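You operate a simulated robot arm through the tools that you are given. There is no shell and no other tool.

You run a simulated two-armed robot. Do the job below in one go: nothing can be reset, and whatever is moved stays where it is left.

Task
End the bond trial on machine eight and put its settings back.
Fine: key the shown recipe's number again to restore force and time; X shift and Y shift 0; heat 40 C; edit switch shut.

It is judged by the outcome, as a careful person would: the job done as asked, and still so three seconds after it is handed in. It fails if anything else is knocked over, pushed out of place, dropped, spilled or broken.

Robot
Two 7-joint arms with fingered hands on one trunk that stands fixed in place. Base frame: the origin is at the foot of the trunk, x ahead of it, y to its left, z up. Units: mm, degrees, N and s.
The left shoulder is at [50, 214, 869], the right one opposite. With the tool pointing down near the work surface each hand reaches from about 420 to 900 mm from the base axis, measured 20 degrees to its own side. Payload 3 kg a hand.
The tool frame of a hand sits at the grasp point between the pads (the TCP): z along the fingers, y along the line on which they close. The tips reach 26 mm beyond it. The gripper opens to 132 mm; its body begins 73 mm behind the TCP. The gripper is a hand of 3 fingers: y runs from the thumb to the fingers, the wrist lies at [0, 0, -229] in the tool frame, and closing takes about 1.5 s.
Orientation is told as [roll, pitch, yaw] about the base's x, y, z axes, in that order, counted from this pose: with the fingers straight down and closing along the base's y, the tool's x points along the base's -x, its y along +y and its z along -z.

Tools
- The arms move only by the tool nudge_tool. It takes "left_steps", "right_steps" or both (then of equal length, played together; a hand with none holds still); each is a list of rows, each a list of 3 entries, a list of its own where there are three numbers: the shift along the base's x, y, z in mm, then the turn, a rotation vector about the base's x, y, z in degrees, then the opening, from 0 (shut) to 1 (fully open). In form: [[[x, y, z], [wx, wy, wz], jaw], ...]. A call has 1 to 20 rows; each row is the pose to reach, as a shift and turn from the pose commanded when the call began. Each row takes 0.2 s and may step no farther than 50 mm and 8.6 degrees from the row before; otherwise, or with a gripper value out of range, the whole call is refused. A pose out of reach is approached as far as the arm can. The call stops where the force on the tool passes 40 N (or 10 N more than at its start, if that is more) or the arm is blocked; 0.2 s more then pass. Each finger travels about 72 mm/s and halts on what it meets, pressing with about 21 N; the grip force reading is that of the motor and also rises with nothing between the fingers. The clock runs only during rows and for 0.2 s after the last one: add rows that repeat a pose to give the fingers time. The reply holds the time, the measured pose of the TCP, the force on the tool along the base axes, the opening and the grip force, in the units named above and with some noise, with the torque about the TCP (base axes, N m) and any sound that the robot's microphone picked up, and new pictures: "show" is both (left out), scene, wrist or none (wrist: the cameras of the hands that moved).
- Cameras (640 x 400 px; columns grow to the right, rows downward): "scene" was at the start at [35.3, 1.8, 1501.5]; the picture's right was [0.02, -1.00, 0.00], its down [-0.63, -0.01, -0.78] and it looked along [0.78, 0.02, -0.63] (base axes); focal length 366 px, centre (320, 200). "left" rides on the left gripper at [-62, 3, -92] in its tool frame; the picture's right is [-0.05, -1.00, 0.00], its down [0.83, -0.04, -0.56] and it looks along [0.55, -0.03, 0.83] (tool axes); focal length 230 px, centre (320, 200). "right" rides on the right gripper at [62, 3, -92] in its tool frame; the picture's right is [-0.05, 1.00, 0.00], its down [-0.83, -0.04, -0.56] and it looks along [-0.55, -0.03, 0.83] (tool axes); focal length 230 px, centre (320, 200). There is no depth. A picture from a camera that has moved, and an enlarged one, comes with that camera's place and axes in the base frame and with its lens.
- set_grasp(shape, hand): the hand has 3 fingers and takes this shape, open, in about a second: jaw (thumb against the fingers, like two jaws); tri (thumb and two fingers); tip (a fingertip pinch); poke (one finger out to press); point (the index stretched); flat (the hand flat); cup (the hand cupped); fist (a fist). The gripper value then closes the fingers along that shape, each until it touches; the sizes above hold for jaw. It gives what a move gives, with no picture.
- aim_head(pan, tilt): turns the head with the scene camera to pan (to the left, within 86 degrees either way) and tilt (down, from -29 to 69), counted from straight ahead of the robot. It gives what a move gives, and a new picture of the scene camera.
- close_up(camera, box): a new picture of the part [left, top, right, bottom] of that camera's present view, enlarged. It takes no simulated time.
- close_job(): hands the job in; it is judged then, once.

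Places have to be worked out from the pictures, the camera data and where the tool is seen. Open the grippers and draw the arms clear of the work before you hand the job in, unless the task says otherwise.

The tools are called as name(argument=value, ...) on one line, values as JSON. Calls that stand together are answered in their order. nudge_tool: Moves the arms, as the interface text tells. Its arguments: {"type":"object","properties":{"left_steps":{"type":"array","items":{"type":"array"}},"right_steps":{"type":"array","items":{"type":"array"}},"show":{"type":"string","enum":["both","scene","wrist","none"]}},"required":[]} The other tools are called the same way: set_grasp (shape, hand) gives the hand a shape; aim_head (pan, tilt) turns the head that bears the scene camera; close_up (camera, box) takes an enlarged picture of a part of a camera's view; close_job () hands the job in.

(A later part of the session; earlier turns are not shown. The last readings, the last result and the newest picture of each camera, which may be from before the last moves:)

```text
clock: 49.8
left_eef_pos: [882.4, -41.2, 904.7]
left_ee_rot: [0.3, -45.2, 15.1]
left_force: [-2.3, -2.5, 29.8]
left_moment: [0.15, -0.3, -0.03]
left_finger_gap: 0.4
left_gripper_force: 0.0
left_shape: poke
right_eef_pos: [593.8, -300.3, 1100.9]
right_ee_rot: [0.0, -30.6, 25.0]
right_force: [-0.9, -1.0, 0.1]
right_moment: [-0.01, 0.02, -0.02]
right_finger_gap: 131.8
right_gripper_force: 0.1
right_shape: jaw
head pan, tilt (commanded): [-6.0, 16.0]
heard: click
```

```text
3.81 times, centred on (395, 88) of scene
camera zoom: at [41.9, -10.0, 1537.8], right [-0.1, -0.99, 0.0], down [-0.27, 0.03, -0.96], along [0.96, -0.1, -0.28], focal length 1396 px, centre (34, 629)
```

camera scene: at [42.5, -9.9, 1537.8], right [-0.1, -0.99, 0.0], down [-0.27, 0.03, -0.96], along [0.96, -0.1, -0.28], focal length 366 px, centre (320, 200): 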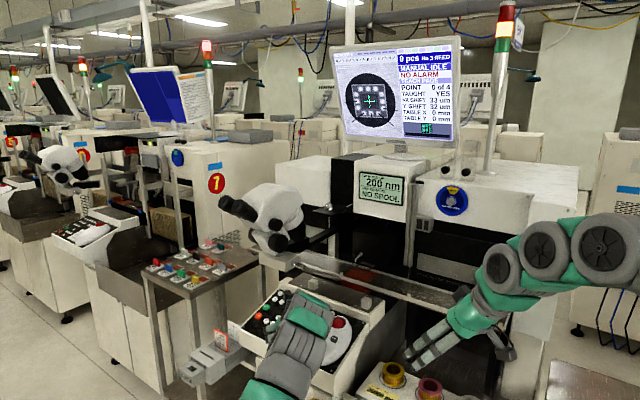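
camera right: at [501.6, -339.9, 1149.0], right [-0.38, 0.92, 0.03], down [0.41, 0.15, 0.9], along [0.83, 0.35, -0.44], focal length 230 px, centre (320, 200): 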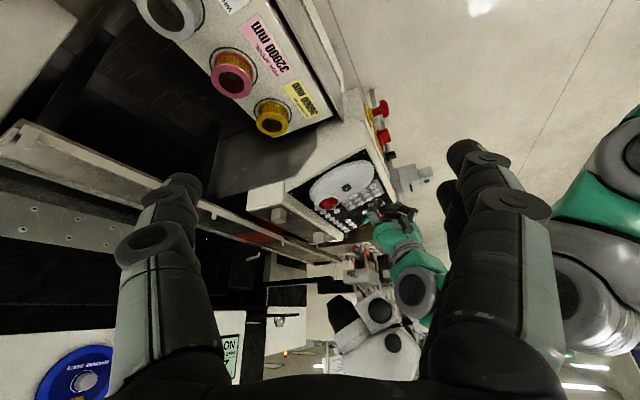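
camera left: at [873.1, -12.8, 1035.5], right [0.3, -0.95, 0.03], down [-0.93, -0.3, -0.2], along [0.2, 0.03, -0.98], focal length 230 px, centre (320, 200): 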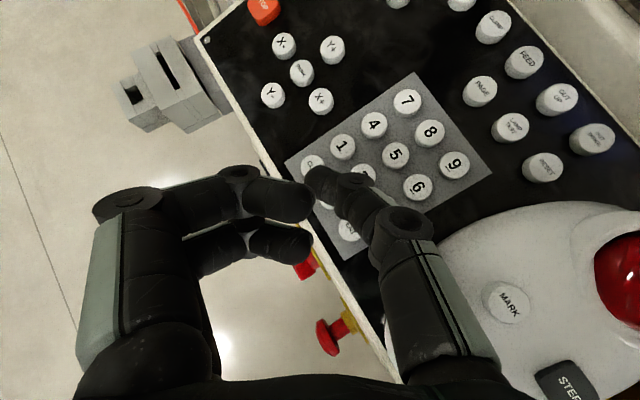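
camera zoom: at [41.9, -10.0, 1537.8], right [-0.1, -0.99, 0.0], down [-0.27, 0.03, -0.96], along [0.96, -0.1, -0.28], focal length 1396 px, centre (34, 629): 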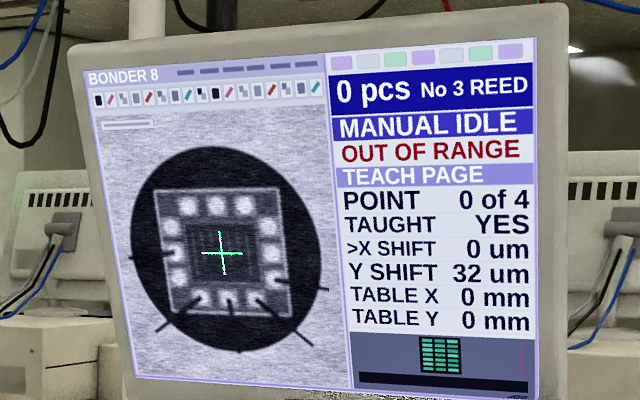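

ENT alone only gives "OUT OF RANGE", so it doesn't move the cursor; STEP on the trackball housing (about [851, -132, 928.5]) is the likely cursor key. I lift off and go to a hover above STEP.

nudge_tool(left_steps=[[[-5, 4, 20], [0, 0, 0], 1], [[-15, 0, 55], [0, 0, 0], 1], [[-25, -20, 85], [-0.9, 3.2, 0], 1], [[-35, -55, 88], [-1.7, 6.4, 0], 1], [[-40, -90, 85], [-2.6, 9.66, 0], 1], [[-40.3, -98, 78.7], [-2.6, 9.66, 0], 1], [[-40.3, -98, 78.7], [-2.6, 9.66, 0], 1]], show="none")

close_up(camera="left", box=[220, 80, 480, 280])

close_up(camera="right", box=[310, 140, 420, 230])

close_up(camera="scene", box=[330, 35, 460, 140])

```text
clock: 51.4
left_eef_pos: [841.6, -138.8, 980.8]
left_ee_rot: [0.3, -35.0, 15.2]
left_force: [0.1, 0.1, 0.5]
left_moment: [-0.02, 0.0, 0.03]
left_finger_gap: 0.1
left_gripper_force: 0.0
left_shape: poke
right_eef_pos: [593.1, -299.2, 1100.1]
right_ee_rot: [-0.1, -30.5, 25.1]
right_force: [0.6, -0.1, -0.3]
right_moment: [-0.01, -0.02, 0.0]
right_finger_gap: 132.1
right_gripper_force: 0.1
right_shape: jaw
head pan, tilt (commanded): [-6.0, 16.0]
```

```text
2.00 times, centred on (350, 180) of left
camera zoom: at [837.9, -135.4, 1091.4], right [0.3, -0.95, 0.03], down [-0.95, -0.31, -0.02], along [0.03, -0.02, -1.0], focal length 460 px, centre (260, 240)
```

zoom: 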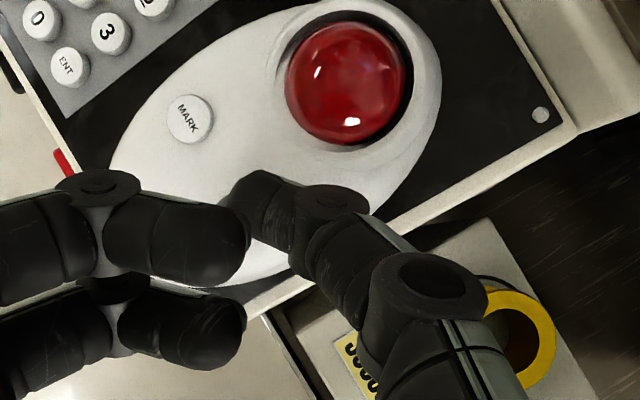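

```text
4.44 times, centred on (365, 185) of right
camera zoom: at [501.4, -339.8, 1149.2], right [-0.38, 0.92, 0.03], down [0.41, 0.14, 0.9], along [0.83, 0.35, -0.43], focal length 1022 px, centre (120, 267)
```

zoom: 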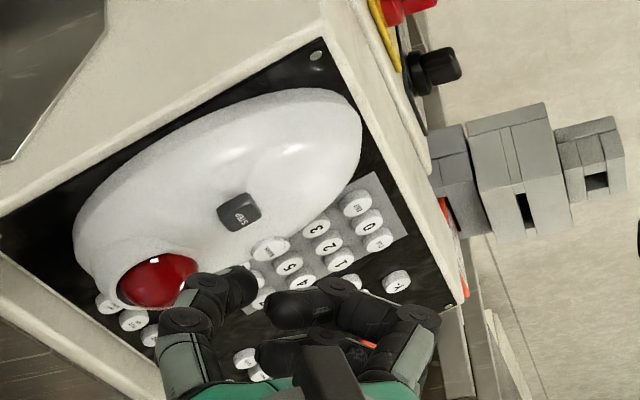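

```text
3.81 times, centred on (395, 88) of scene
camera zoom: at [42.5, -10.0, 1537.8], right [-0.1, -0.99, 0.0], down [-0.27, 0.03, -0.96], along [0.96, -0.1, -0.28], focal length 1396 px, centre (34, 629)
```

zoom: 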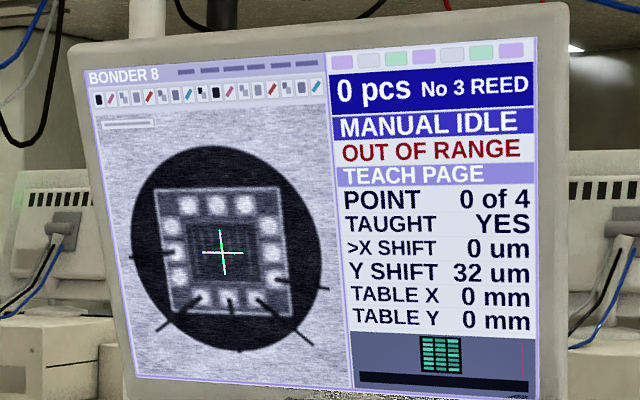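

STEP lies right under the thumb tip in both views. I press it gently.

nudge_tool(left_steps=[[[0.1, 1.2, -15], [0, 0, 0], 1], [[0.2, 1.6, -23], [0, 0, 0], 1], [[0.2, 1.8, -26.5], [0, 0, 0], 1], [[0.2, 1.8, -28.5], [0, 0, 0], 1], [[0.2, 1.8, -29.5], [0, 0, 0], 1], [[0.2, 1.8, -29.5], [0, 0, 0], 1]], show="none")

close_up(camera="scene", box=[330, 35, 460, 140])

close_up(camera="right", box=[310, 140, 420, 230])

```text
clock: 52.8
left_eef_pos: [841.1, -136.3, 952.5]
left_ee_rot: [0.2, -35.1, 15.1]
left_force: [-1.5, -3.2, 19.6]
left_moment: [0.05, -0.18, 0.02]
left_finger_gap: 0.0
left_gripper_force: 0.1
left_shape: poke
right_eef_pos: [593.8, -299.9, 1100.7]
right_ee_rot: [0.0, -30.6, 25.1]
right_force: [0.5, 0.6, -0.7]
right_moment: [-0.01, -0.01, -0.01]
right_finger_gap: 131.9
right_gripper_force: 0.2
right_shape: jaw
head pan, tilt (commanded): [-6.0, 16.0]
heard: click
```

```text
3.81 times, centred on (395, 88) of scene
camera zoom: at [42.1, -10.0, 1537.8], right [-0.1, -0.99, 0.0], down [-0.27, 0.03, -0.96], along [0.96, -0.1, -0.28], focal length 1396 px, centre (34, 629)
```

zoom: 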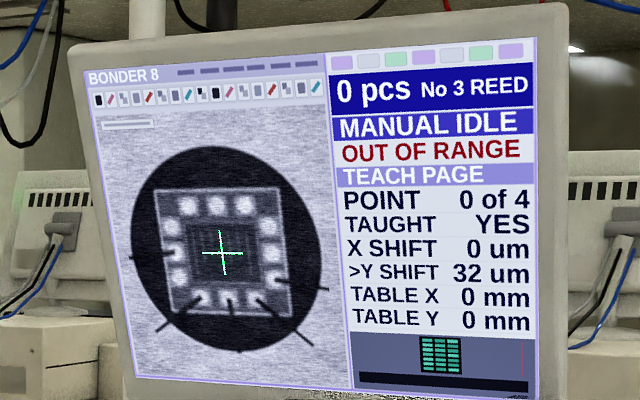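

```text
4.44 times, centred on (365, 185) of right
camera zoom: at [501.1, -339.8, 1149.3], right [-0.38, 0.92, 0.03], down [0.41, 0.14, 0.9], along [0.83, 0.35, -0.43], focal length 1022 px, centre (120, 267)
```

zoom: 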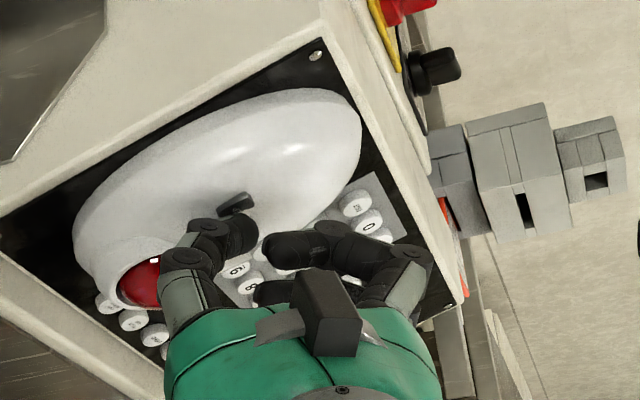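

STEP moved the cursor to Y SHIFT. I go back to key 0 along a clear path and press it with the same pose as before.

nudge_tool(left_steps=[[[0, 5, 20], [0, 0, 0], 1], [[5, 15, 50], [0, 0, 0], 1], [[12, 45, 65], [0.9, -3.2, 0], 1], [[22, 80, 55], [1.7, -6.4, 0], 1], [[38, 105, 25], [2.6, -9.66, 0], 1], [[51.3, 121.6, -10], [2.6, -9.66, 0], 1], [[51.3, 121.6, -26], [2.6, -9.66, 0], 1], [[55.4, 117.8, -42], [2.6, -9.66, 0], 1], [[56.6, 116.8, -46.8], [2.6, -9.66, 0], 1], [[57.1, 116.3, -48.7], [2.6, -9.66, 0], 1], [[57.3, 116.1, -49.6], [2.6, -9.66, 0], 1], [[57.3, 116.1, -49.6], [2.6, -9.66, 0], 1]], show="none")

close_up(camera="scene", box=[330, 35, 460, 140])

close_up(camera="left", box=[220, 80, 480, 280])

```text
clock: 55.4
left_eef_pos: [898.1, -17.3, 904.5]
left_ee_rot: [0.1, -45.3, 15.2]
left_force: [-0.1, 0.7, 27.6]
left_moment: [0.27, -0.36, 0.03]
left_finger_gap: 0.0
left_gripper_force: 0.0
left_shape: poke
left hand out of reach, approached as far as the arm can: row 5
right_eef_pos: [592.6, -299.9, 1100.9]
right_ee_rot: [0.1, -30.5, 24.9]
right_force: [-0.2, -0.1, -0.1]
right_moment: [0.0, -0.02, 0.03]
right_finger_gap: 132.1
right_gripper_force: 0.1
right_shape: jaw
head pan, tilt (commanded): [-6.0, 16.0]
heard: click
```

```text
3.81 times, centred on (395, 88) of scene
camera zoom: at [42.0, -9.9, 1537.8], right [-0.1, -0.99, 0.0], down [-0.27, 0.03, -0.96], along [0.96, -0.1, -0.28], focal length 1396 px, centre (34, 629)
```

zoom: 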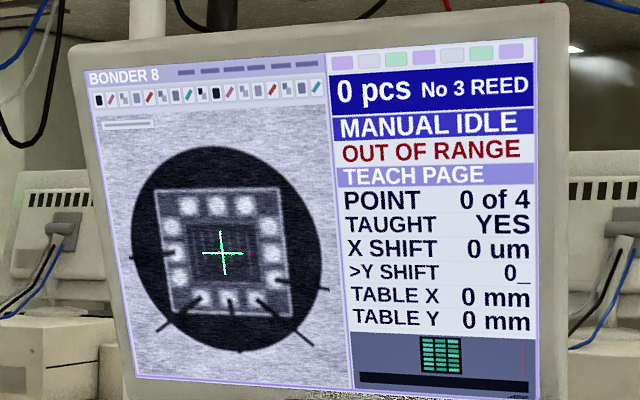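

```text
2.00 times, centred on (350, 180) of left
camera zoom: at [876.9, -20.6, 1013.8], right [0.3, -0.95, 0.03], down [-0.93, -0.3, -0.2], along [0.2, 0.03, -0.98], focal length 460 px, centre (260, 240)
```

zoom: 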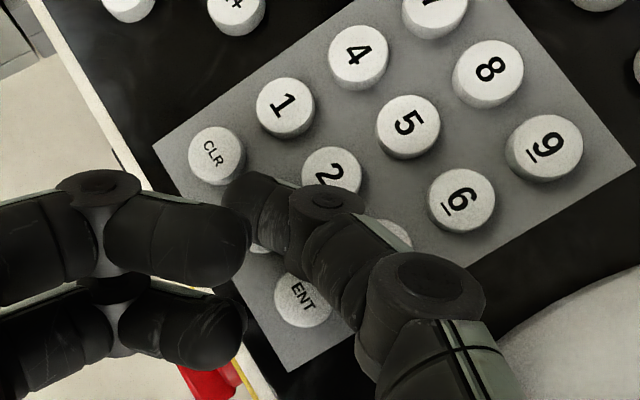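

Y SHIFT shows "0_". I press ENT with the same relative move as before.

nudge_tool(left_steps=[[[-5, 4.5, 19], [0, 0, 0], 1], [[-14, -5, 24], [0, 0, 0], 1], [[-22.3, -15.2, 20.1], [0, 0, 0], 1], [[-19.4, -17.9, 8.4], [0, 0, 0], 1], [[-18.2, -18.9, 3.6], [0, 0, 0], 1], [[-17.7, -19.4, 1.4], [0, 0, 0], 1], [[-17.5, -19.6, 0.5], [0, 0, 0], 1], [[-17.5, -19.6, 0.5], [0, 0, 0], 1]], show="none")

close_up(camera="scene", box=[330, 35, 460, 140])

```text
clock: 57.2
left_eef_pos: [881.4, -39.9, 905.4]
left_ee_rot: [0.4, -45.1, 15.1]
left_force: [-0.9, -3.7, 28.9]
left_moment: [0.19, -0.34, -0.02]
left_finger_gap: 0.0
left_gripper_force: 0.1
left_shape: poke
right_eef_pos: [592.3, -300.2, 1100.3]
right_ee_rot: [0.0, -30.6, 25.0]
right_force: [-0.3, -0.6, 1.3]
right_moment: [-0.02, -0.01, -0.01]
right_finger_gap: 131.8
right_gripper_force: 0.0
right_shape: jaw
head pan, tilt (commanded): [-6.0, 16.0]
heard: click
```

```text
3.81 times, centred on (395, 88) of scene
camera zoom: at [42.0, -10.0, 1537.8], right [-0.1, -0.99, 0.0], down [-0.27, 0.03, -0.96], along [0.96, -0.1, -0.28], focal length 1396 px, centre (34, 629)
```

zoom: 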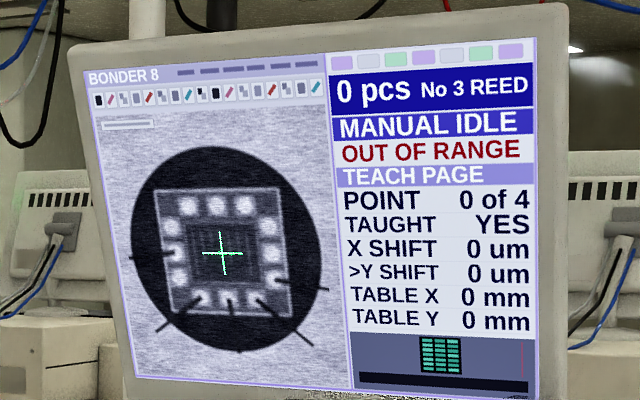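

Both shifts are 0 um now. I go back to PAGE with the proven pose, stopping at the hover to check.

nudge_tool(left_steps=[[[-5, 4.5, 20], [0, 0, 0], 1], [[0, 0, 50], [0, 0, 0], 1], [[25, -8, 75], [-1.25, -0.16, -3.75], 1], [[50, -18, 85], [-2.5, -0.32, -7.5], 1], [[75, -28, 75], [-3.75, -0.49, -11.25], 1], [[90, -36, 62], [-5, -0.65, -15], 1], [[95.3, -38.5, 52], [-5, -0.65, -15], 1], [[95.3, -38.5, 52], [-5, -0.65, -15], 1]], show="none")

close_up(camera="left", box=[220, 80, 480, 280])

close_up(camera="right", box=[310, 160, 420, 240])

```text
clock: 59.0
left_eef_pos: [976.1, -77.5, 955.4]
left_ee_rot: [-6.8, -44.8, 5.1]
left_force: [-0.7, 0.1, -0.2]
left_moment: [0.0, 0.05, 0.04]
left_finger_gap: 0.2
left_gripper_force: 0.0
left_shape: poke
left hand out of reach, approached as far as the arm can: row 1
right_eef_pos: [592.8, -300.5, 1100.3]
right_ee_rot: [0.0, -30.5, 25.0]
right_force: [-0.4, 0.6, 0.4]
right_moment: [-0.05, 0.01, 0.02]
right_finger_gap: 131.9
right_gripper_force: 0.0
right_shape: jaw
head pan, tilt (commanded): [-6.0, 16.0]
```

```text
2.00 times, centred on (350, 180) of left
camera zoom: at [954.0, -64.6, 1064.2], right [0.04, -0.99, 0.12], down [-0.98, -0.06, -0.19], along [0.2, -0.11, -0.97], focal length 460 px, centre (260, 240)
```

zoom: 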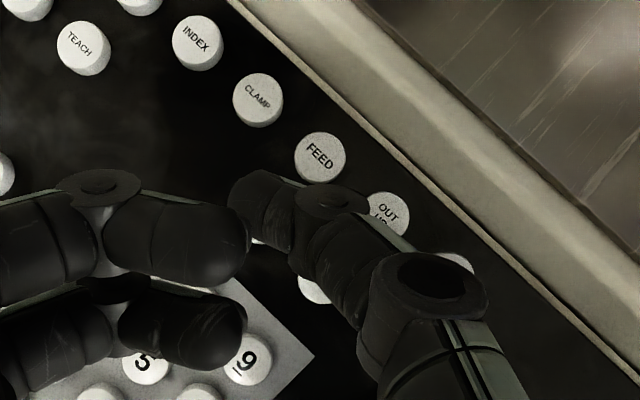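

```text
5.00 times, centred on (365, 200) of right
camera zoom: at [501.4, -339.8, 1149.2], right [-0.38, 0.92, 0.03], down [0.41, 0.14, 0.9], along [0.83, 0.35, -0.44], focal length 1150 px, centre (95, 200)
```

zoom: 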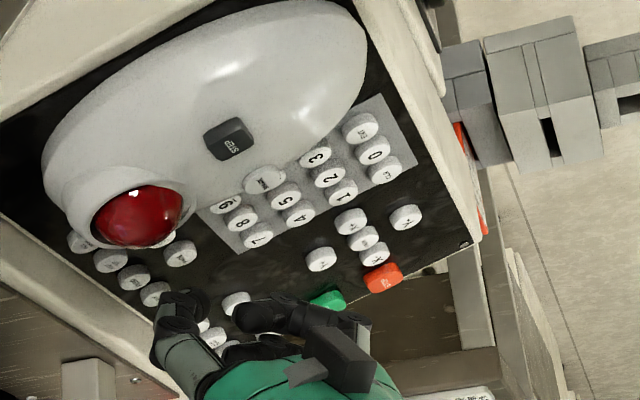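

Aligned as before; I press PAGE.

nudge_tool(left_steps=[[[3.8, -2, -13], [0, 0, 0], 1], [[5, -2.6, -18], [0, 0, 0], 1], [[5.7, -3, -20.3], [0, 0, 0], 1], [[6, -3.1, -21.5], [0, 0, 0], 1], [[6, -3.1, -21.5], [0, 0, 0], 1]], show="none")

close_up(camera="scene", box=[330, 35, 460, 140])

```text
clock: 60.2
left_eef_pos: [981.0, -79.6, 937.3]
left_ee_rot: [-6.9, -45.1, 5.2]
left_force: [-4.9, 0.0, 26.1]
left_moment: [0.02, -0.31, 0.02]
left_finger_gap: 0.0
left_gripper_force: 0.0
left_shape: poke
right_eef_pos: [592.9, -298.4, 1100.5]
right_ee_rot: [0.0, -30.5, 25.0]
right_force: [0.1, 0.5, -0.7]
right_moment: [0.02, -0.01, 0.02]
right_finger_gap: 132.0
right_gripper_force: 0.1
right_shape: jaw
head pan, tilt (commanded): [-6.0, 16.0]
heard: click
```

```text
3.81 times, centred on (395, 88) of scene
camera zoom: at [41.9, -9.9, 1537.8], right [-0.1, -0.99, 0.0], down [-0.27, 0.03, -0.96], along [0.96, -0.1, -0.28], focal length 1396 px, centre (34, 629)
```

zoom: 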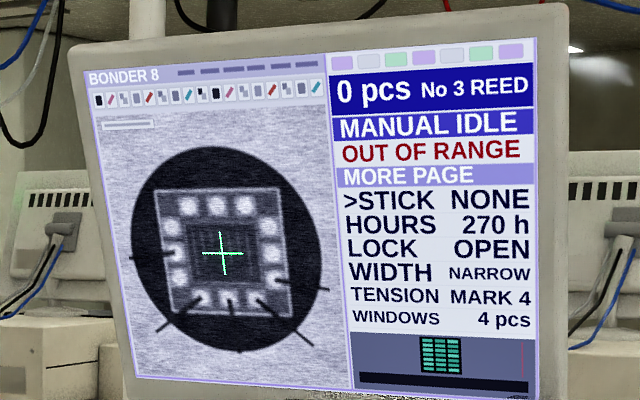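

This is the MORE PAGE (LOCK OPEN reflects the edit switch). I press PAGE again to go round.

nudge_tool(left_steps=[[[-3, 2.7, 12], [0, 0, 0], 1], [[-3, 2.7, 12], [0, 0, 0], 1], [[-1, 0.9, 4], [0, 0, 0], 1], [[0, 0, 0.5], [0, 0, 0], 1], [[0, 0, 0.5], [0, 0, 0], 1]], show="none")

close_up(camera="scene", box=[330, 35, 460, 140])

```text
clock: 61.4
left_eef_pos: [982.9, -81.2, 936.8]
left_ee_rot: [-6.7, -45.1, 5.3]
left_force: [-6.2, 1.6, 21.3]
left_moment: [0.07, -0.18, 0.03]
left_finger_gap: 0.1
left_gripper_force: 0.2
left_shape: poke
right_eef_pos: [592.6, -300.3, 1101.0]
right_ee_rot: [0.0, -30.5, 25.1]
right_force: [-0.3, 0.6, 0.2]
right_moment: [-0.01, -0.03, -0.01]
right_finger_gap: 132.0
right_gripper_force: 0.1
right_shape: jaw
head pan, tilt (commanded): [-6.0, 16.0]
heard: click
```

```text
3.81 times, centred on (395, 88) of scene
camera zoom: at [42.0, -9.9, 1537.8], right [-0.1, -0.99, 0.0], down [-0.27, 0.03, -0.96], along [0.96, -0.1, -0.28], focal length 1396 px, centre (34, 629)
```

zoom: 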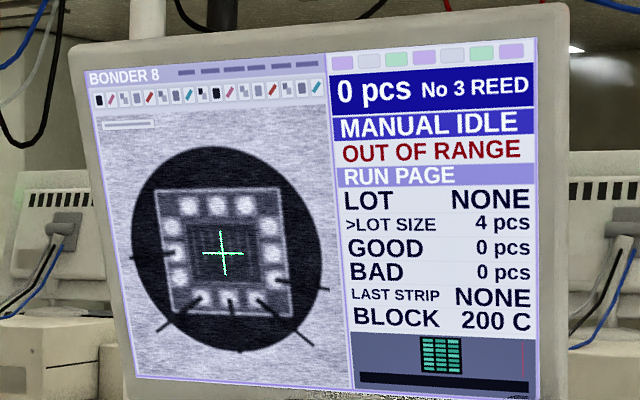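

RUN PAGE again; one more press reaches the RECIPE PAGE.

nudge_tool(left_steps=[[[-3, 2.7, 12], [0, 0, 0], 1], [[-3, 2.7, 12], [0, 0, 0], 1], [[-1, 0.9, 4], [0, 0, 0], 1], [[0, 0, 0], [0, 0, 0], 1], [[0, 0, 0], [0, 0, 0], 1]], show="none")

close_up(camera="scene", box=[330, 35, 460, 140])

```text
clock: 62.6
left_eef_pos: [982.8, -80.1, 936.3]
left_ee_rot: [-6.9, -45.1, 5.1]
left_force: [-8.2, -1.3, 24.7]
left_moment: [0.03, -0.14, 0.05]
left_finger_gap: 0.1
left_gripper_force: 0.0
left_shape: poke
right_eef_pos: [593.0, -299.9, 1101.0]
right_ee_rot: [0.0, -30.5, 24.9]
right_force: [0.8, -0.6, 0.4]
right_moment: [-0.01, -0.01, -0.01]
right_finger_gap: 132.2
right_gripper_force: 0.0
right_shape: jaw
head pan, tilt (commanded): [-6.0, 16.0]
heard: click
```

```text
3.81 times, centred on (395, 88) of scene
camera zoom: at [41.9, -10.0, 1537.8], right [-0.1, -0.99, 0.0], down [-0.27, 0.03, -0.96], along [0.96, -0.1, -0.28], focal length 1396 px, centre (34, 629)
```

zoom: 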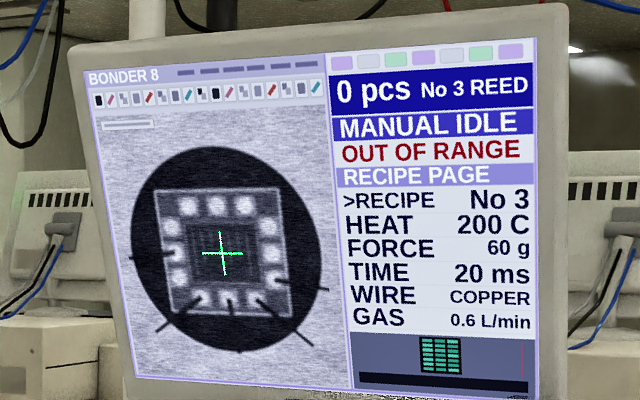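

RECIPE PAGE shows force 60 g, time 20 ms, heat 200 C. I move to STEP and press it once to bring the cursor to HEAT.

nudge_tool(left_steps=[[[-5, 4.5, 20], [0, 0, 0], 1], [[-15, 8, 45], [0, 0, 0], 1], [[-45, 0, 60], [0.55, 1.6, 2.2], 1], [[-80, -15, 62], [1.5, 4.3, 5.8], 1], [[-110, -35, 58], [2.6, 7.45, 10.2], 1], [[-135, -52, 50], [3.7, 10.65, 14.6], 1], [[-140.5, -57.5, 45.6], [3.7, 10.65, 14.6], 1], [[-140.5, -57.5, 45.6], [3.7, 10.65, 14.6], 1]], show="none")

close_up(camera="left", box=[220, 80, 480, 280])

close_up(camera="scene", box=[330, 35, 460, 140])

```text
clock: 64.4
left_eef_pos: [842.1, -140.1, 978.9]
left_ee_rot: [0.5, -34.9, 15.1]
left_force: [-0.9, -1.0, -0.1]
left_moment: [0.02, -0.02, -0.02]
left_finger_gap: 0.2
left_gripper_force: 0.1
left_shape: poke
right_eef_pos: [593.0, -301.0, 1100.7]
right_ee_rot: [0.0, -30.5, 25.1]
right_force: [0.2, 0.2, -0.2]
right_moment: [-0.01, 0.02, -0.01]
right_finger_gap: 131.9
right_gripper_force: 0.2
right_shape: jaw
head pan, tilt (commanded): [-6.0, 16.0]
```

```text
2.00 times, centred on (350, 180) of left
camera zoom: at [839.0, -137.2, 1090.2], right [0.31, -0.95, 0.02], down [-0.95, -0.31, -0.02], along [0.03, -0.02, -1.0], focal length 460 px, centre (260, 240)
```

zoom: 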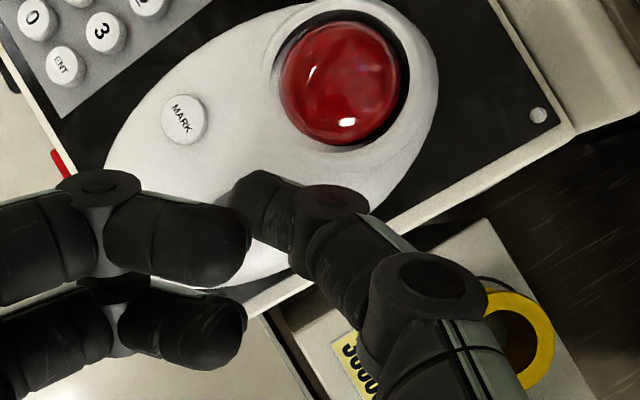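

```text
3.81 times, centred on (395, 88) of scene
camera zoom: at [42.5, -10.0, 1537.8], right [-0.1, -0.99, 0.0], down [-0.27, 0.03, -0.96], along [0.96, -0.1, -0.28], focal length 1396 px, centre (34, 629)
```

zoom: 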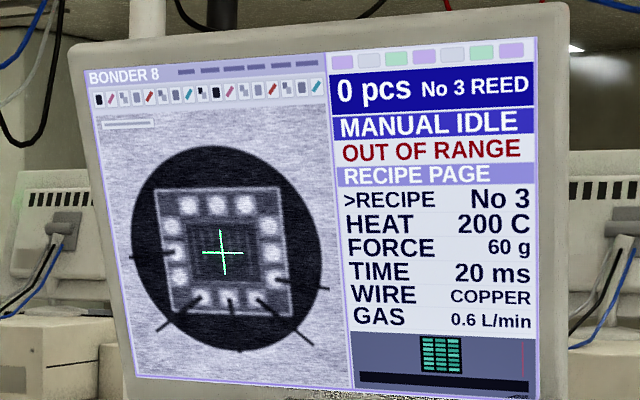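

Close to the earlier hover; I correct by 2 mm and press STEP.

nudge_tool(left_steps=[[[-0.9, 3.4, -14], [0, 0, 0], 1], [[-0.9, 3.6, -22], [0, 0, 0], 1], [[-0.9, 3.6, -25.3], [0, 0, 0], 1], [[-0.9, 3.6, -27.3], [0, 0, 0], 1], [[-0.9, 3.6, -28.3], [0, 0, 0], 1], [[-0.9, 3.6, -28.3], [0, 0, 0], 1]], show="none")

close_up(camera="scene", box=[330, 35, 460, 140])

```text
clock: 65.8
left_eef_pos: [840.8, -134.9, 952.8]
left_ee_rot: [0.1, -35.3, 15.2]
left_force: [0.4, -1.1, 26.2]
left_moment: [0.15, -0.23, 0.01]
left_finger_gap: 0.0
left_gripper_force: 0.1
left_shape: poke
right_eef_pos: [591.9, -299.6, 1100.9]
right_ee_rot: [0.0, -30.5, 25.1]
right_force: [0.3, 0.9, -0.2]
right_moment: [0.0, -0.02, 0.02]
right_finger_gap: 131.7
right_gripper_force: 0.0
right_shape: jaw
head pan, tilt (commanded): [-6.0, 16.0]
heard: click
```

```text
3.81 times, centred on (395, 88) of scene
camera zoom: at [42.1, -9.9, 1537.8], right [-0.1, -0.99, 0.0], down [-0.27, 0.03, -0.96], along [0.96, -0.1, -0.28], focal length 1396 px, centre (34, 629)
```

zoom: 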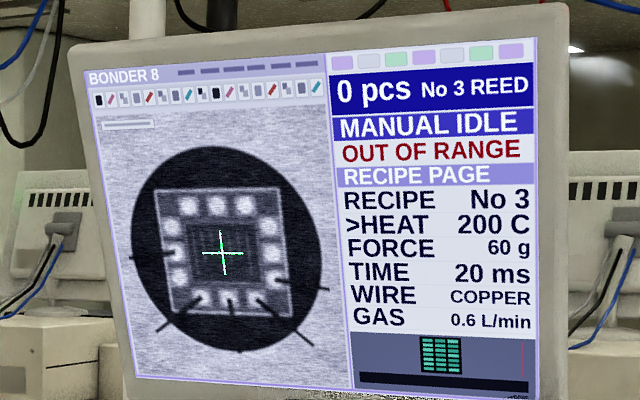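

The cursor is on HEAT. I now bring the thumb over key 4 (about [959.5, -29, 897]) with the hand kept shallow and yawed so it stays clear of the microscope.

nudge_tool(left_steps=[[[0, 3, 20], [0, 0, 0], 1], [[3, 8, 50], [0, 0, 0], 1], [[20, 28, 70], [0.34, -1.15, 0.3], 1], [[42, 52, 72], [1.0, -3.45, 0.9], 1], [[64, 76, 62], [1.9, -6.3, 1.65], 1], [[85, 96, 42], [2.7, -9.2, 2.4], 1], [[98, 106, 15], [3.4, -11.5, 3], 1], [[101.4, 108.9, -9.8], [3.4, -11.5, 3], 1], [[101.4, 108.9, -9.8], [3.4, -11.5, 3], 1]], show="none")

close_up(camera="left", box=[220, 80, 480, 280])

close_up(camera="right", box=[330, 150, 440, 230])

```text
clock: 67.8
left_eef_pos: [942.5, -23.6, 941.4]
left_ee_rot: [0.3, -47.0, 18.1]
left_force: [-0.4, 0.3, 0.0]
left_moment: [0.01, 0.04, -0.02]
left_finger_gap: 0.0
left_gripper_force: 0.0
left_shape: poke
right_eef_pos: [593.8, -298.8, 1100.7]
right_ee_rot: [0.0, -30.5, 25.0]
right_force: [0.0, -0.3, 0.2]
right_moment: [0.0, 0.03, 0.02]
right_finger_gap: 132.0
right_gripper_force: 0.1
right_shape: jaw
head pan, tilt (commanded): [-6.0, 16.0]
```

```text
2.00 times, centred on (350, 180) of left
camera zoom: at [917.1, -29.5, 1049.3], right [0.35, -0.94, 0.03], down [-0.91, -0.35, -0.23], along [0.23, 0.05, -0.97], focal length 460 px, centre (260, 240)
```

zoom: 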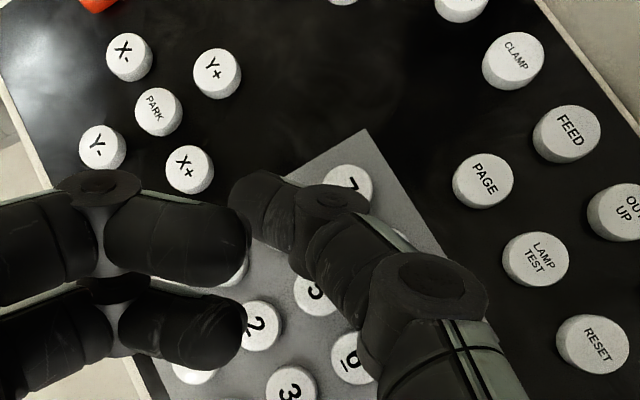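

```text
5.00 times, centred on (385, 190) of right
camera zoom: at [501.5, -339.7, 1149.2], right [-0.38, 0.92, 0.03], down [0.41, 0.14, 0.9], along [0.83, 0.35, -0.44], focal length 1150 px, centre (-5, 250)
```

zoom: 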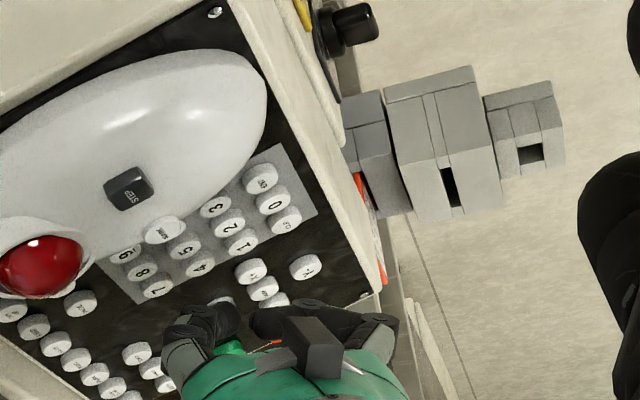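

The hand hovers properly just short of key 4; the cameras place 4 at about [959, -29, 897]. I press it.

nudge_tool(left_steps=[[[2, -4, -8], [0, 0, 0], 1], [[4, -6.4, -16.1], [0, 0, 0], 1], [[5.2, -7.4, -20.9], [0, 0, 0], 1], [[5.7, -7.9, -22.8], [0, 0, 0], 1], [[5.9, -8.1, -23.7], [0, 0, 0], 1], [[5.9, -8.1, -23.7], [0, 0, 0], 1]], show="none")

close_up(camera="scene", box=[330, 35, 460, 140])

close_up(camera="right", box=[330, 150, 440, 230])

close_up(camera="left", box=[220, 80, 480, 280])

```text
clock: 69.2
left_eef_pos: [948.1, -33.3, 919.3]
left_ee_rot: [0.3, -47.1, 18.2]
left_force: [-0.1, 0.5, 10.7]
left_moment: [0.05, -0.17, 0.04]
left_finger_gap: 0.0
left_gripper_force: 0.0
left_shape: poke
right_eef_pos: [592.7, -300.6, 1101.1]
right_ee_rot: [0.0, -30.5, 25.1]
right_force: [0.3, -0.4, -0.1]
right_moment: [-0.02, -0.03, 0.0]
right_finger_gap: 131.9
right_gripper_force: 0.0
right_shape: jaw
head pan, tilt (commanded): [-6.0, 16.0]
heard: click
```

```text
3.81 times, centred on (395, 88) of scene
camera zoom: at [42.3, -10.0, 1537.8], right [-0.1, -0.99, 0.0], down [-0.27, 0.03, -0.96], along [0.96, -0.1, -0.28], focal length 1396 px, centre (34, 629)
```

zoom: 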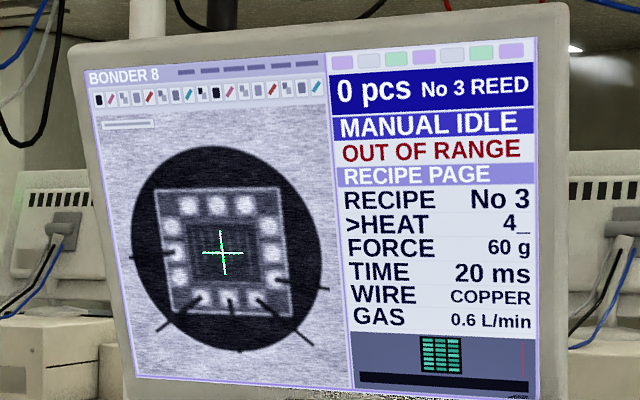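

```text
5.00 times, centred on (385, 190) of right
camera zoom: at [501.3, -339.7, 1149.3], right [-0.38, 0.92, 0.03], down [0.41, 0.14, 0.9], along [0.83, 0.35, -0.43], focal length 1150 px, centre (-5, 250)
```

zoom: 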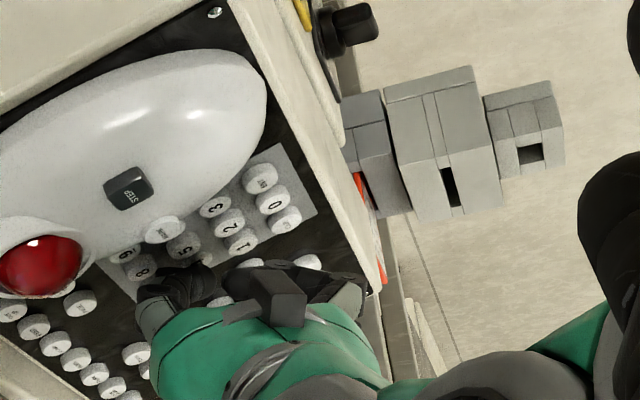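

```text
2.00 times, centred on (350, 180) of left
camera zoom: at [923.3, -38.0, 1027.0], right [0.35, -0.94, 0.03], down [-0.91, -0.35, -0.23], along [0.23, 0.05, -0.97], focal length 460 px, centre (260, 240)
```

zoom: 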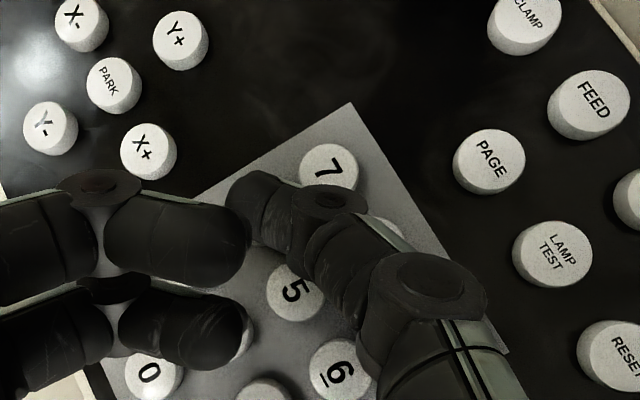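

HEAT shows "4_". I lift and press 0 in the same orientation.

nudge_tool(left_steps=[[[-6, 5.5, 23.6], [0, 0, 0], 1], [[-30, 12.5, 20], [0, 0, 0], 1], [[-55.3, 19.8, 8.2], [0, 0, 0], 1], [[-55.3, 19.8, 8.2], [0, 0, 0], 1]], show="none")

close_up(camera="left", box=[220, 80, 480, 280])

close_up(camera="scene", box=[330, 35, 460, 140])

```text
clock: 69.9
left_eef_pos: [922.0, -65.9, 917.8]
left_ee_rot: [-2.3, -44.3, 15.6]
left_force: [-3.8, 2.8, 5.9]
left_moment: [0.04, 0.01, 0.01]
left_finger_gap: 0.1
left_gripper_force: 0.1
left_shape: poke
left hand out of reach, approached as far as the arm can: row 2, 3
right_eef_pos: [593.3, -300.4, 1099.9]
right_ee_rot: [0.0, -30.5, 25.1]
right_force: [-0.7, 0.0, -0.2]
right_moment: [0.02, 0.02, 0.04]
right_finger_gap: 131.9
right_gripper_force: 0.0
right_shape: jaw
head pan, tilt (commanded): [-6.0, 16.0]
heard: click, click, click
stopped in row 3 (left hand): the force on the tool passed its limit at 53 N (the readings are from after the stop); the commanded pose is now the measured one
```

```text
2.00 times, centred on (350, 180) of left
camera zoom: at [901.8, -63.6, 1027.1], right [0.28, -0.96, 0.06], down [-0.94, -0.29, -0.18], along [0.19, -0.01, -0.98], focal length 460 px, centre (260, 240)
```

zoom: 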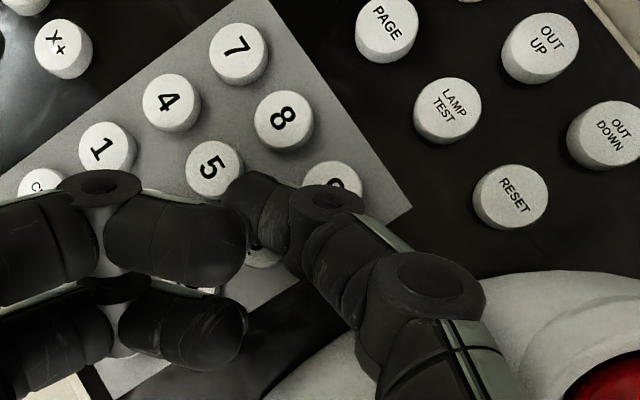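

```text
3.81 times, centred on (395, 88) of scene
camera zoom: at [42.4, -9.8, 1537.8], right [-0.1, -0.99, 0.0], down [-0.27, 0.03, -0.96], along [0.96, -0.1, -0.28], focal length 1396 px, centre (34, 629)
```

zoom: 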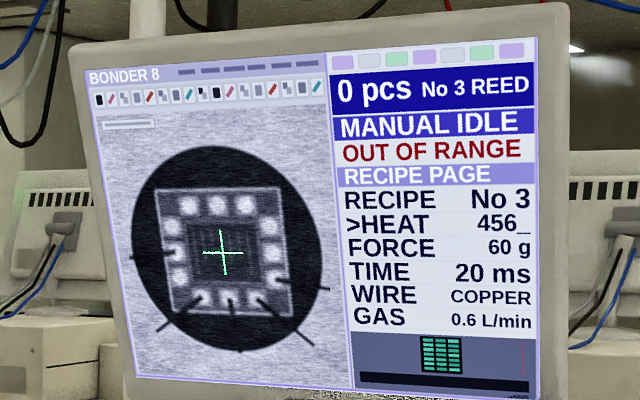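

The arm met a reach limit mid-move and slid over 5 and 6, so the entry reads "456_" (not entered yet). I lift straight up and turn the yaw back toward 0; then I'll use CLR.

nudge_tool(left_steps=[[[0, 0, 15], [0, 0, 0], 1], [[0, 0, 40], [0.4, -0.1, -3.5], 1], [[0, 0, 60], [0.9, -0.3, -7], 1], [[0, 0, 65], [1.3, -0.4, -10.5], 1], [[0, 0, 65], [1.7, -0.5, -14], 1], [[0, 0, 65], [1.7, -0.5, -14], 1]], show="none")

close_up(camera="left", box=[0, 0, 640, 400])

close_up(camera="scene", box=[330, 35, 460, 140])

close_up(camera="scene", box=[210, 180, 370, 320])

```text
clock: 71.3
left_eef_pos: [923.2, -65.5, 981.6]
left_ee_rot: [0.0, -44.9, -0.1]
left_force: [-1.7, -0.4, -0.3]
left_moment: [-0.02, 0.01, 0.0]
left_finger_gap: 0.1
left_gripper_force: 0.1
left_shape: poke
right_eef_pos: [593.2, -299.3, 1099.2]
right_ee_rot: [0.0, -30.6, 25.0]
right_force: [0.0, -0.4, 1.0]
right_moment: [0.02, 0.01, -0.02]
right_finger_gap: 131.8
right_gripper_force: 0.0
right_shape: jaw
head pan, tilt (commanded): [-6.0, 16.0]
```

```text
1.00 times, centred on (320, 200) of left (not enlarged: the box is as wide or as high as the picture)
camera zoom: at [901.3, -62.7, 1090.4], right [0.04, -1.0, 0.04], down [-0.98, -0.04, -0.19], along [0.19, -0.03, -0.98], focal length 230 px, centre (320, 200)
```

zoom: 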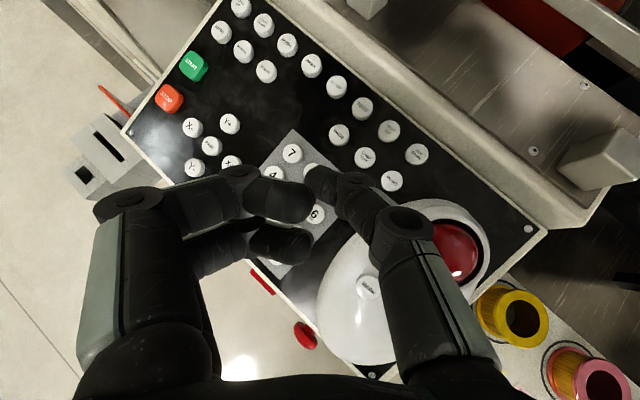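

```text
3.81 times, centred on (395, 88) of scene
camera zoom: at [42.5, -10.0, 1537.8], right [-0.1, -0.99, 0.0], down [-0.27, 0.03, -0.96], along [0.96, -0.1, -0.28], focal length 1396 px, centre (34, 629)
```

zoom: 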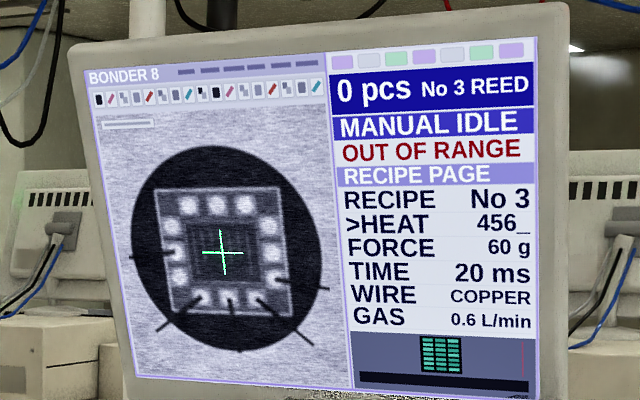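

```text
2.86 times, centred on (290, 250) of scene
camera zoom: at [42.5, -10.0, 1537.8], right [-0.1, -0.99, 0.0], down [-0.27, 0.03, -0.96], along [0.96, -0.1, -0.28], focal length 1047 px, centre (406, 57)
```

zoom: 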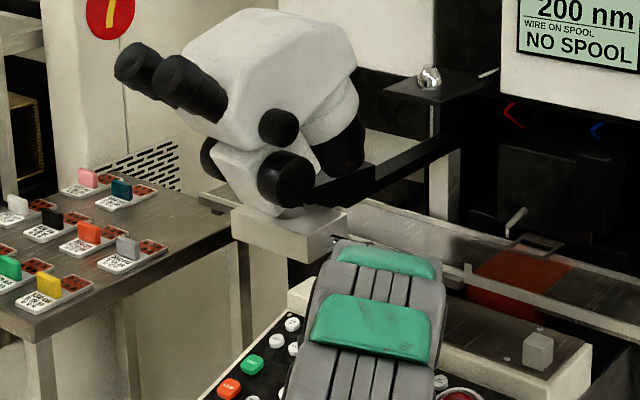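

The hand is clear again. STEP is easy to reach safely and should drop the half-typed entry when the cursor moves on, so I go to the STEP hover.

nudge_tool(left_steps=[[[-20, -15, 20], [-0.33, 2.5, 3.75], 1], [[-45, -38, 25], [-0.65, 5, 7.5], 1], [[-70, -60, 20], [-1.0, 7.5, 11.25], 1], [[-81.7, -72, 5], [-1.31, 10, 15], 1], [[-81.7, -72, -0.9], [-1.31, 10, 15], 1], [[-81.7, -72, -0.9], [-1.31, 10, 15], 1]], show="none")

close_up(camera="left", box=[220, 80, 480, 280])

```text
clock: 72.7
left_eef_pos: [842.4, -137.6, 982.0]
left_ee_rot: [-0.1, -34.9, 15.0]
left_force: [0.7, -1.0, -0.1]
left_moment: [0.02, -0.01, -0.02]
left_finger_gap: 0.0
left_gripper_force: 0.1
left_shape: poke
right_eef_pos: [593.6, -300.6, 1100.5]
right_ee_rot: [0.1, -30.6, 25.1]
right_force: [-0.1, -0.2, 0.1]
right_moment: [-0.02, -0.03, 0.0]
right_finger_gap: 132.1
right_gripper_force: 0.1
right_shape: jaw
head pan, tilt (commanded): [-6.0, 16.0]
```

```text
2.00 times, centred on (350, 180) of left
camera zoom: at [839.3, -135.4, 1092.3], right [0.3, -0.95, 0.03], down [-0.95, -0.3, -0.02], along [0.03, -0.02, -1.0], focal length 460 px, centre (260, 240)
```

zoom: 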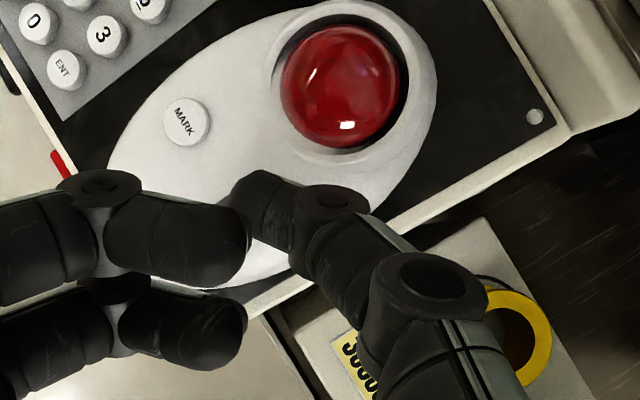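

Aligned over STEP; I press it once.

nudge_tool(left_steps=[[[-1.2, 1.6, -15], [0, 0, 0], 1], [[-1.2, 1.8, -24], [0, 0, 0], 1], [[-1.2, 1.8, -27.5], [0, 0, 0], 1], [[-1.2, 1.8, -29.2], [0, 0, 0], 1], [[-1.2, 1.8, -29.9], [0, 0, 0], 1], [[-1.2, 1.8, -29.9], [0, 0, 0], 1]], show="none")

close_up(camera="scene", box=[330, 35, 460, 140])

```text
clock: 74.1
left_eef_pos: [839.8, -136.7, 952.7]
left_ee_rot: [-0.1, -34.9, 15.0]
left_force: [-2.9, -3.7, 26.4]
left_moment: [0.08, -0.19, -0.02]
left_finger_gap: 0.1
left_gripper_force: 0.1
left_shape: poke
right_eef_pos: [592.9, -300.5, 1100.8]
right_ee_rot: [0.0, -30.5, 25.0]
right_force: [0.2, -0.2, -0.8]
right_moment: [0.04, 0.01, 0.0]
right_finger_gap: 131.6
right_gripper_force: 0.0
right_shape: jaw
head pan, tilt (commanded): [-6.0, 16.0]
heard: click
```

```text
3.81 times, centred on (395, 88) of scene
camera zoom: at [42.0, -10.0, 1537.8], right [-0.1, -0.99, 0.0], down [-0.27, 0.03, -0.96], along [0.96, -0.1, -0.28], focal length 1396 px, centre (34, 629)
```

zoom: 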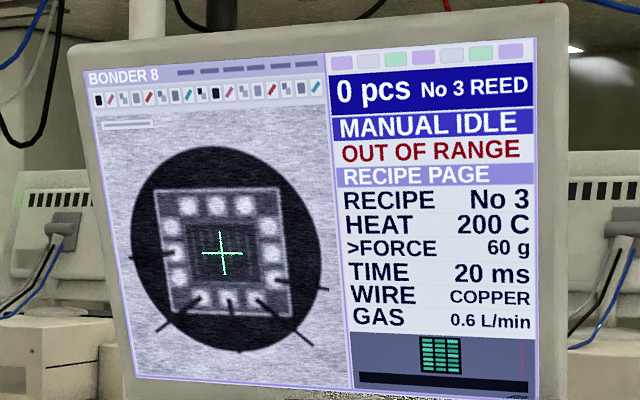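

The entry was dropped and HEAT still reads 200 C; the cursor is on FORCE. I keep stepping round with single presses.

nudge_tool(left_steps=[[[0, 0, 10], [0, 0, 0], 1], [[0, 0, 10], [0, 0, 0], 1], [[0, 0, 3], [0, 0, 0], 1], [[0, 0, 0.4], [0, 0, 0], 1], [[0, 0, 0.4], [0, 0, 0], 1]], show="none")

close_up(camera="scene", box=[330, 35, 460, 140])

```text
clock: 75.3
left_eef_pos: [839.6, -137.5, 952.6]
left_ee_rot: [0.0, -34.9, 15.0]
left_force: [-0.5, -0.3, 17.1]
left_moment: [0.07, -0.13, -0.01]
left_finger_gap: 0.0
left_gripper_force: 0.1
left_shape: poke
right_eef_pos: [593.4, -300.3, 1100.3]
right_ee_rot: [0.0, -30.5, 24.9]
right_force: [1.0, -0.1, -0.2]
right_moment: [0.01, -0.02, 0.0]
right_finger_gap: 131.9
right_gripper_force: 0.0
right_shape: jaw
head pan, tilt (commanded): [-6.0, 16.0]
heard: click
```

```text
3.81 times, centred on (395, 88) of scene
camera zoom: at [42.2, -9.9, 1537.8], right [-0.1, -0.99, 0.0], down [-0.27, 0.03, -0.96], along [0.96, -0.1, -0.28], focal length 1396 px, centre (34, 629)
```

zoom: 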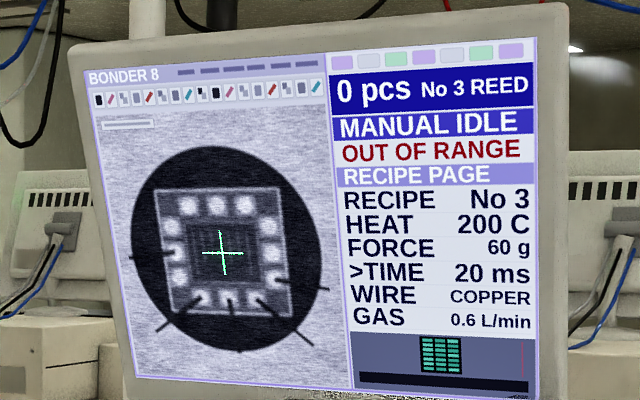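

Cursor on TIME; I press STEP once more.

nudge_tool(left_steps=[[[0, 0, 10], [0, 0, 0], 1], [[0, 0, 10], [0, 0, 0], 1], [[0, 0, 3], [0, 0, 0], 1], [[0, 0, 0], [0, 0, 0], 1], [[0, 0, 0], [0, 0, 0], 1]], show="none")

close_up(camera="scene", box=[330, 35, 460, 140])

```text
clock: 76.5
left_eef_pos: [838.8, -135.6, 953.8]
left_ee_rot: [-0.1, -35.0, 15.1]
left_force: [-1.5, -0.8, 13.7]
left_moment: [0.04, -0.09, 0.04]
left_finger_gap: 0.1
left_gripper_force: 0.1
left_shape: poke
right_eef_pos: [593.0, -299.9, 1100.7]
right_ee_rot: [0.0, -30.5, 25.0]
right_force: [1.1, -0.1, 0.4]
right_moment: [0.01, 0.03, 0.0]
right_finger_gap: 131.7
right_gripper_force: 0.3
right_shape: jaw
head pan, tilt (commanded): [-6.0, 16.0]
heard: click
```

```text
3.81 times, centred on (395, 88) of scene
camera zoom: at [42.2, -10.0, 1537.8], right [-0.1, -0.99, 0.0], down [-0.27, 0.03, -0.96], along [0.96, -0.1, -0.28], focal length 1396 px, centre (34, 629)
```

zoom: 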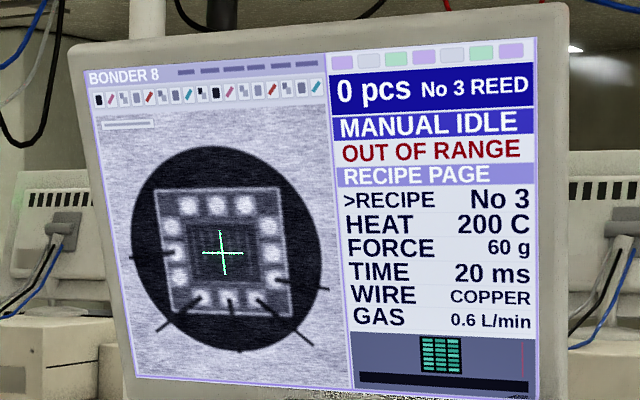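

Back on RECIPE; one more STEP brings HEAT.

nudge_tool(left_steps=[[[0, 0, 10], [0, 0, 0], 1], [[0, 0, 10], [0, 0, 0], 1], [[0, 0, 3], [0, 0, 0], 1], [[0, 0, 0], [0, 0, 0], 1], [[0, 0, 0], [0, 0, 0], 1]], show="none")

close_up(camera="scene", box=[330, 35, 460, 140])

```text
clock: 77.7
left_eef_pos: [838.0, -136.7, 951.6]
left_ee_rot: [-0.1, -35.0, 15.0]
left_force: [-4.1, -2.1, 18.8]
left_moment: [0.08, -0.08, -0.01]
left_finger_gap: 0.1
left_gripper_force: 0.0
left_shape: poke
right_eef_pos: [592.6, -299.3, 1101.0]
right_ee_rot: [0.0, -30.6, 25.0]
right_force: [0.2, 0.7, 0.2]
right_moment: [0.02, -0.02, -0.02]
right_finger_gap: 132.1
right_gripper_force: 0.1
right_shape: jaw
head pan, tilt (commanded): [-6.0, 16.0]
heard: click
```

```text
3.81 times, centred on (395, 88) of scene
camera zoom: at [42.1, -9.9, 1537.8], right [-0.1, -0.99, 0.0], down [-0.27, 0.03, -0.96], along [0.96, -0.1, -0.28], focal length 1396 px, centre (34, 629)
```

zoom: 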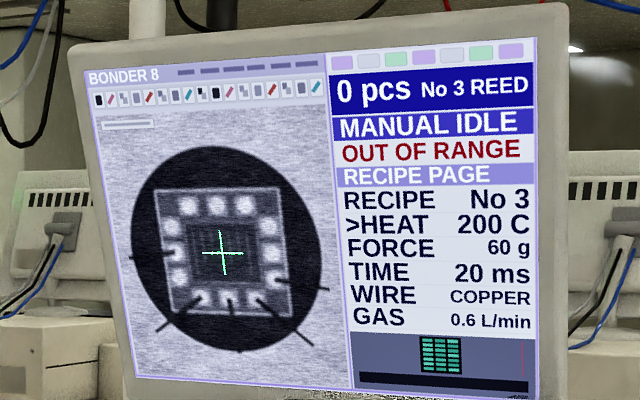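

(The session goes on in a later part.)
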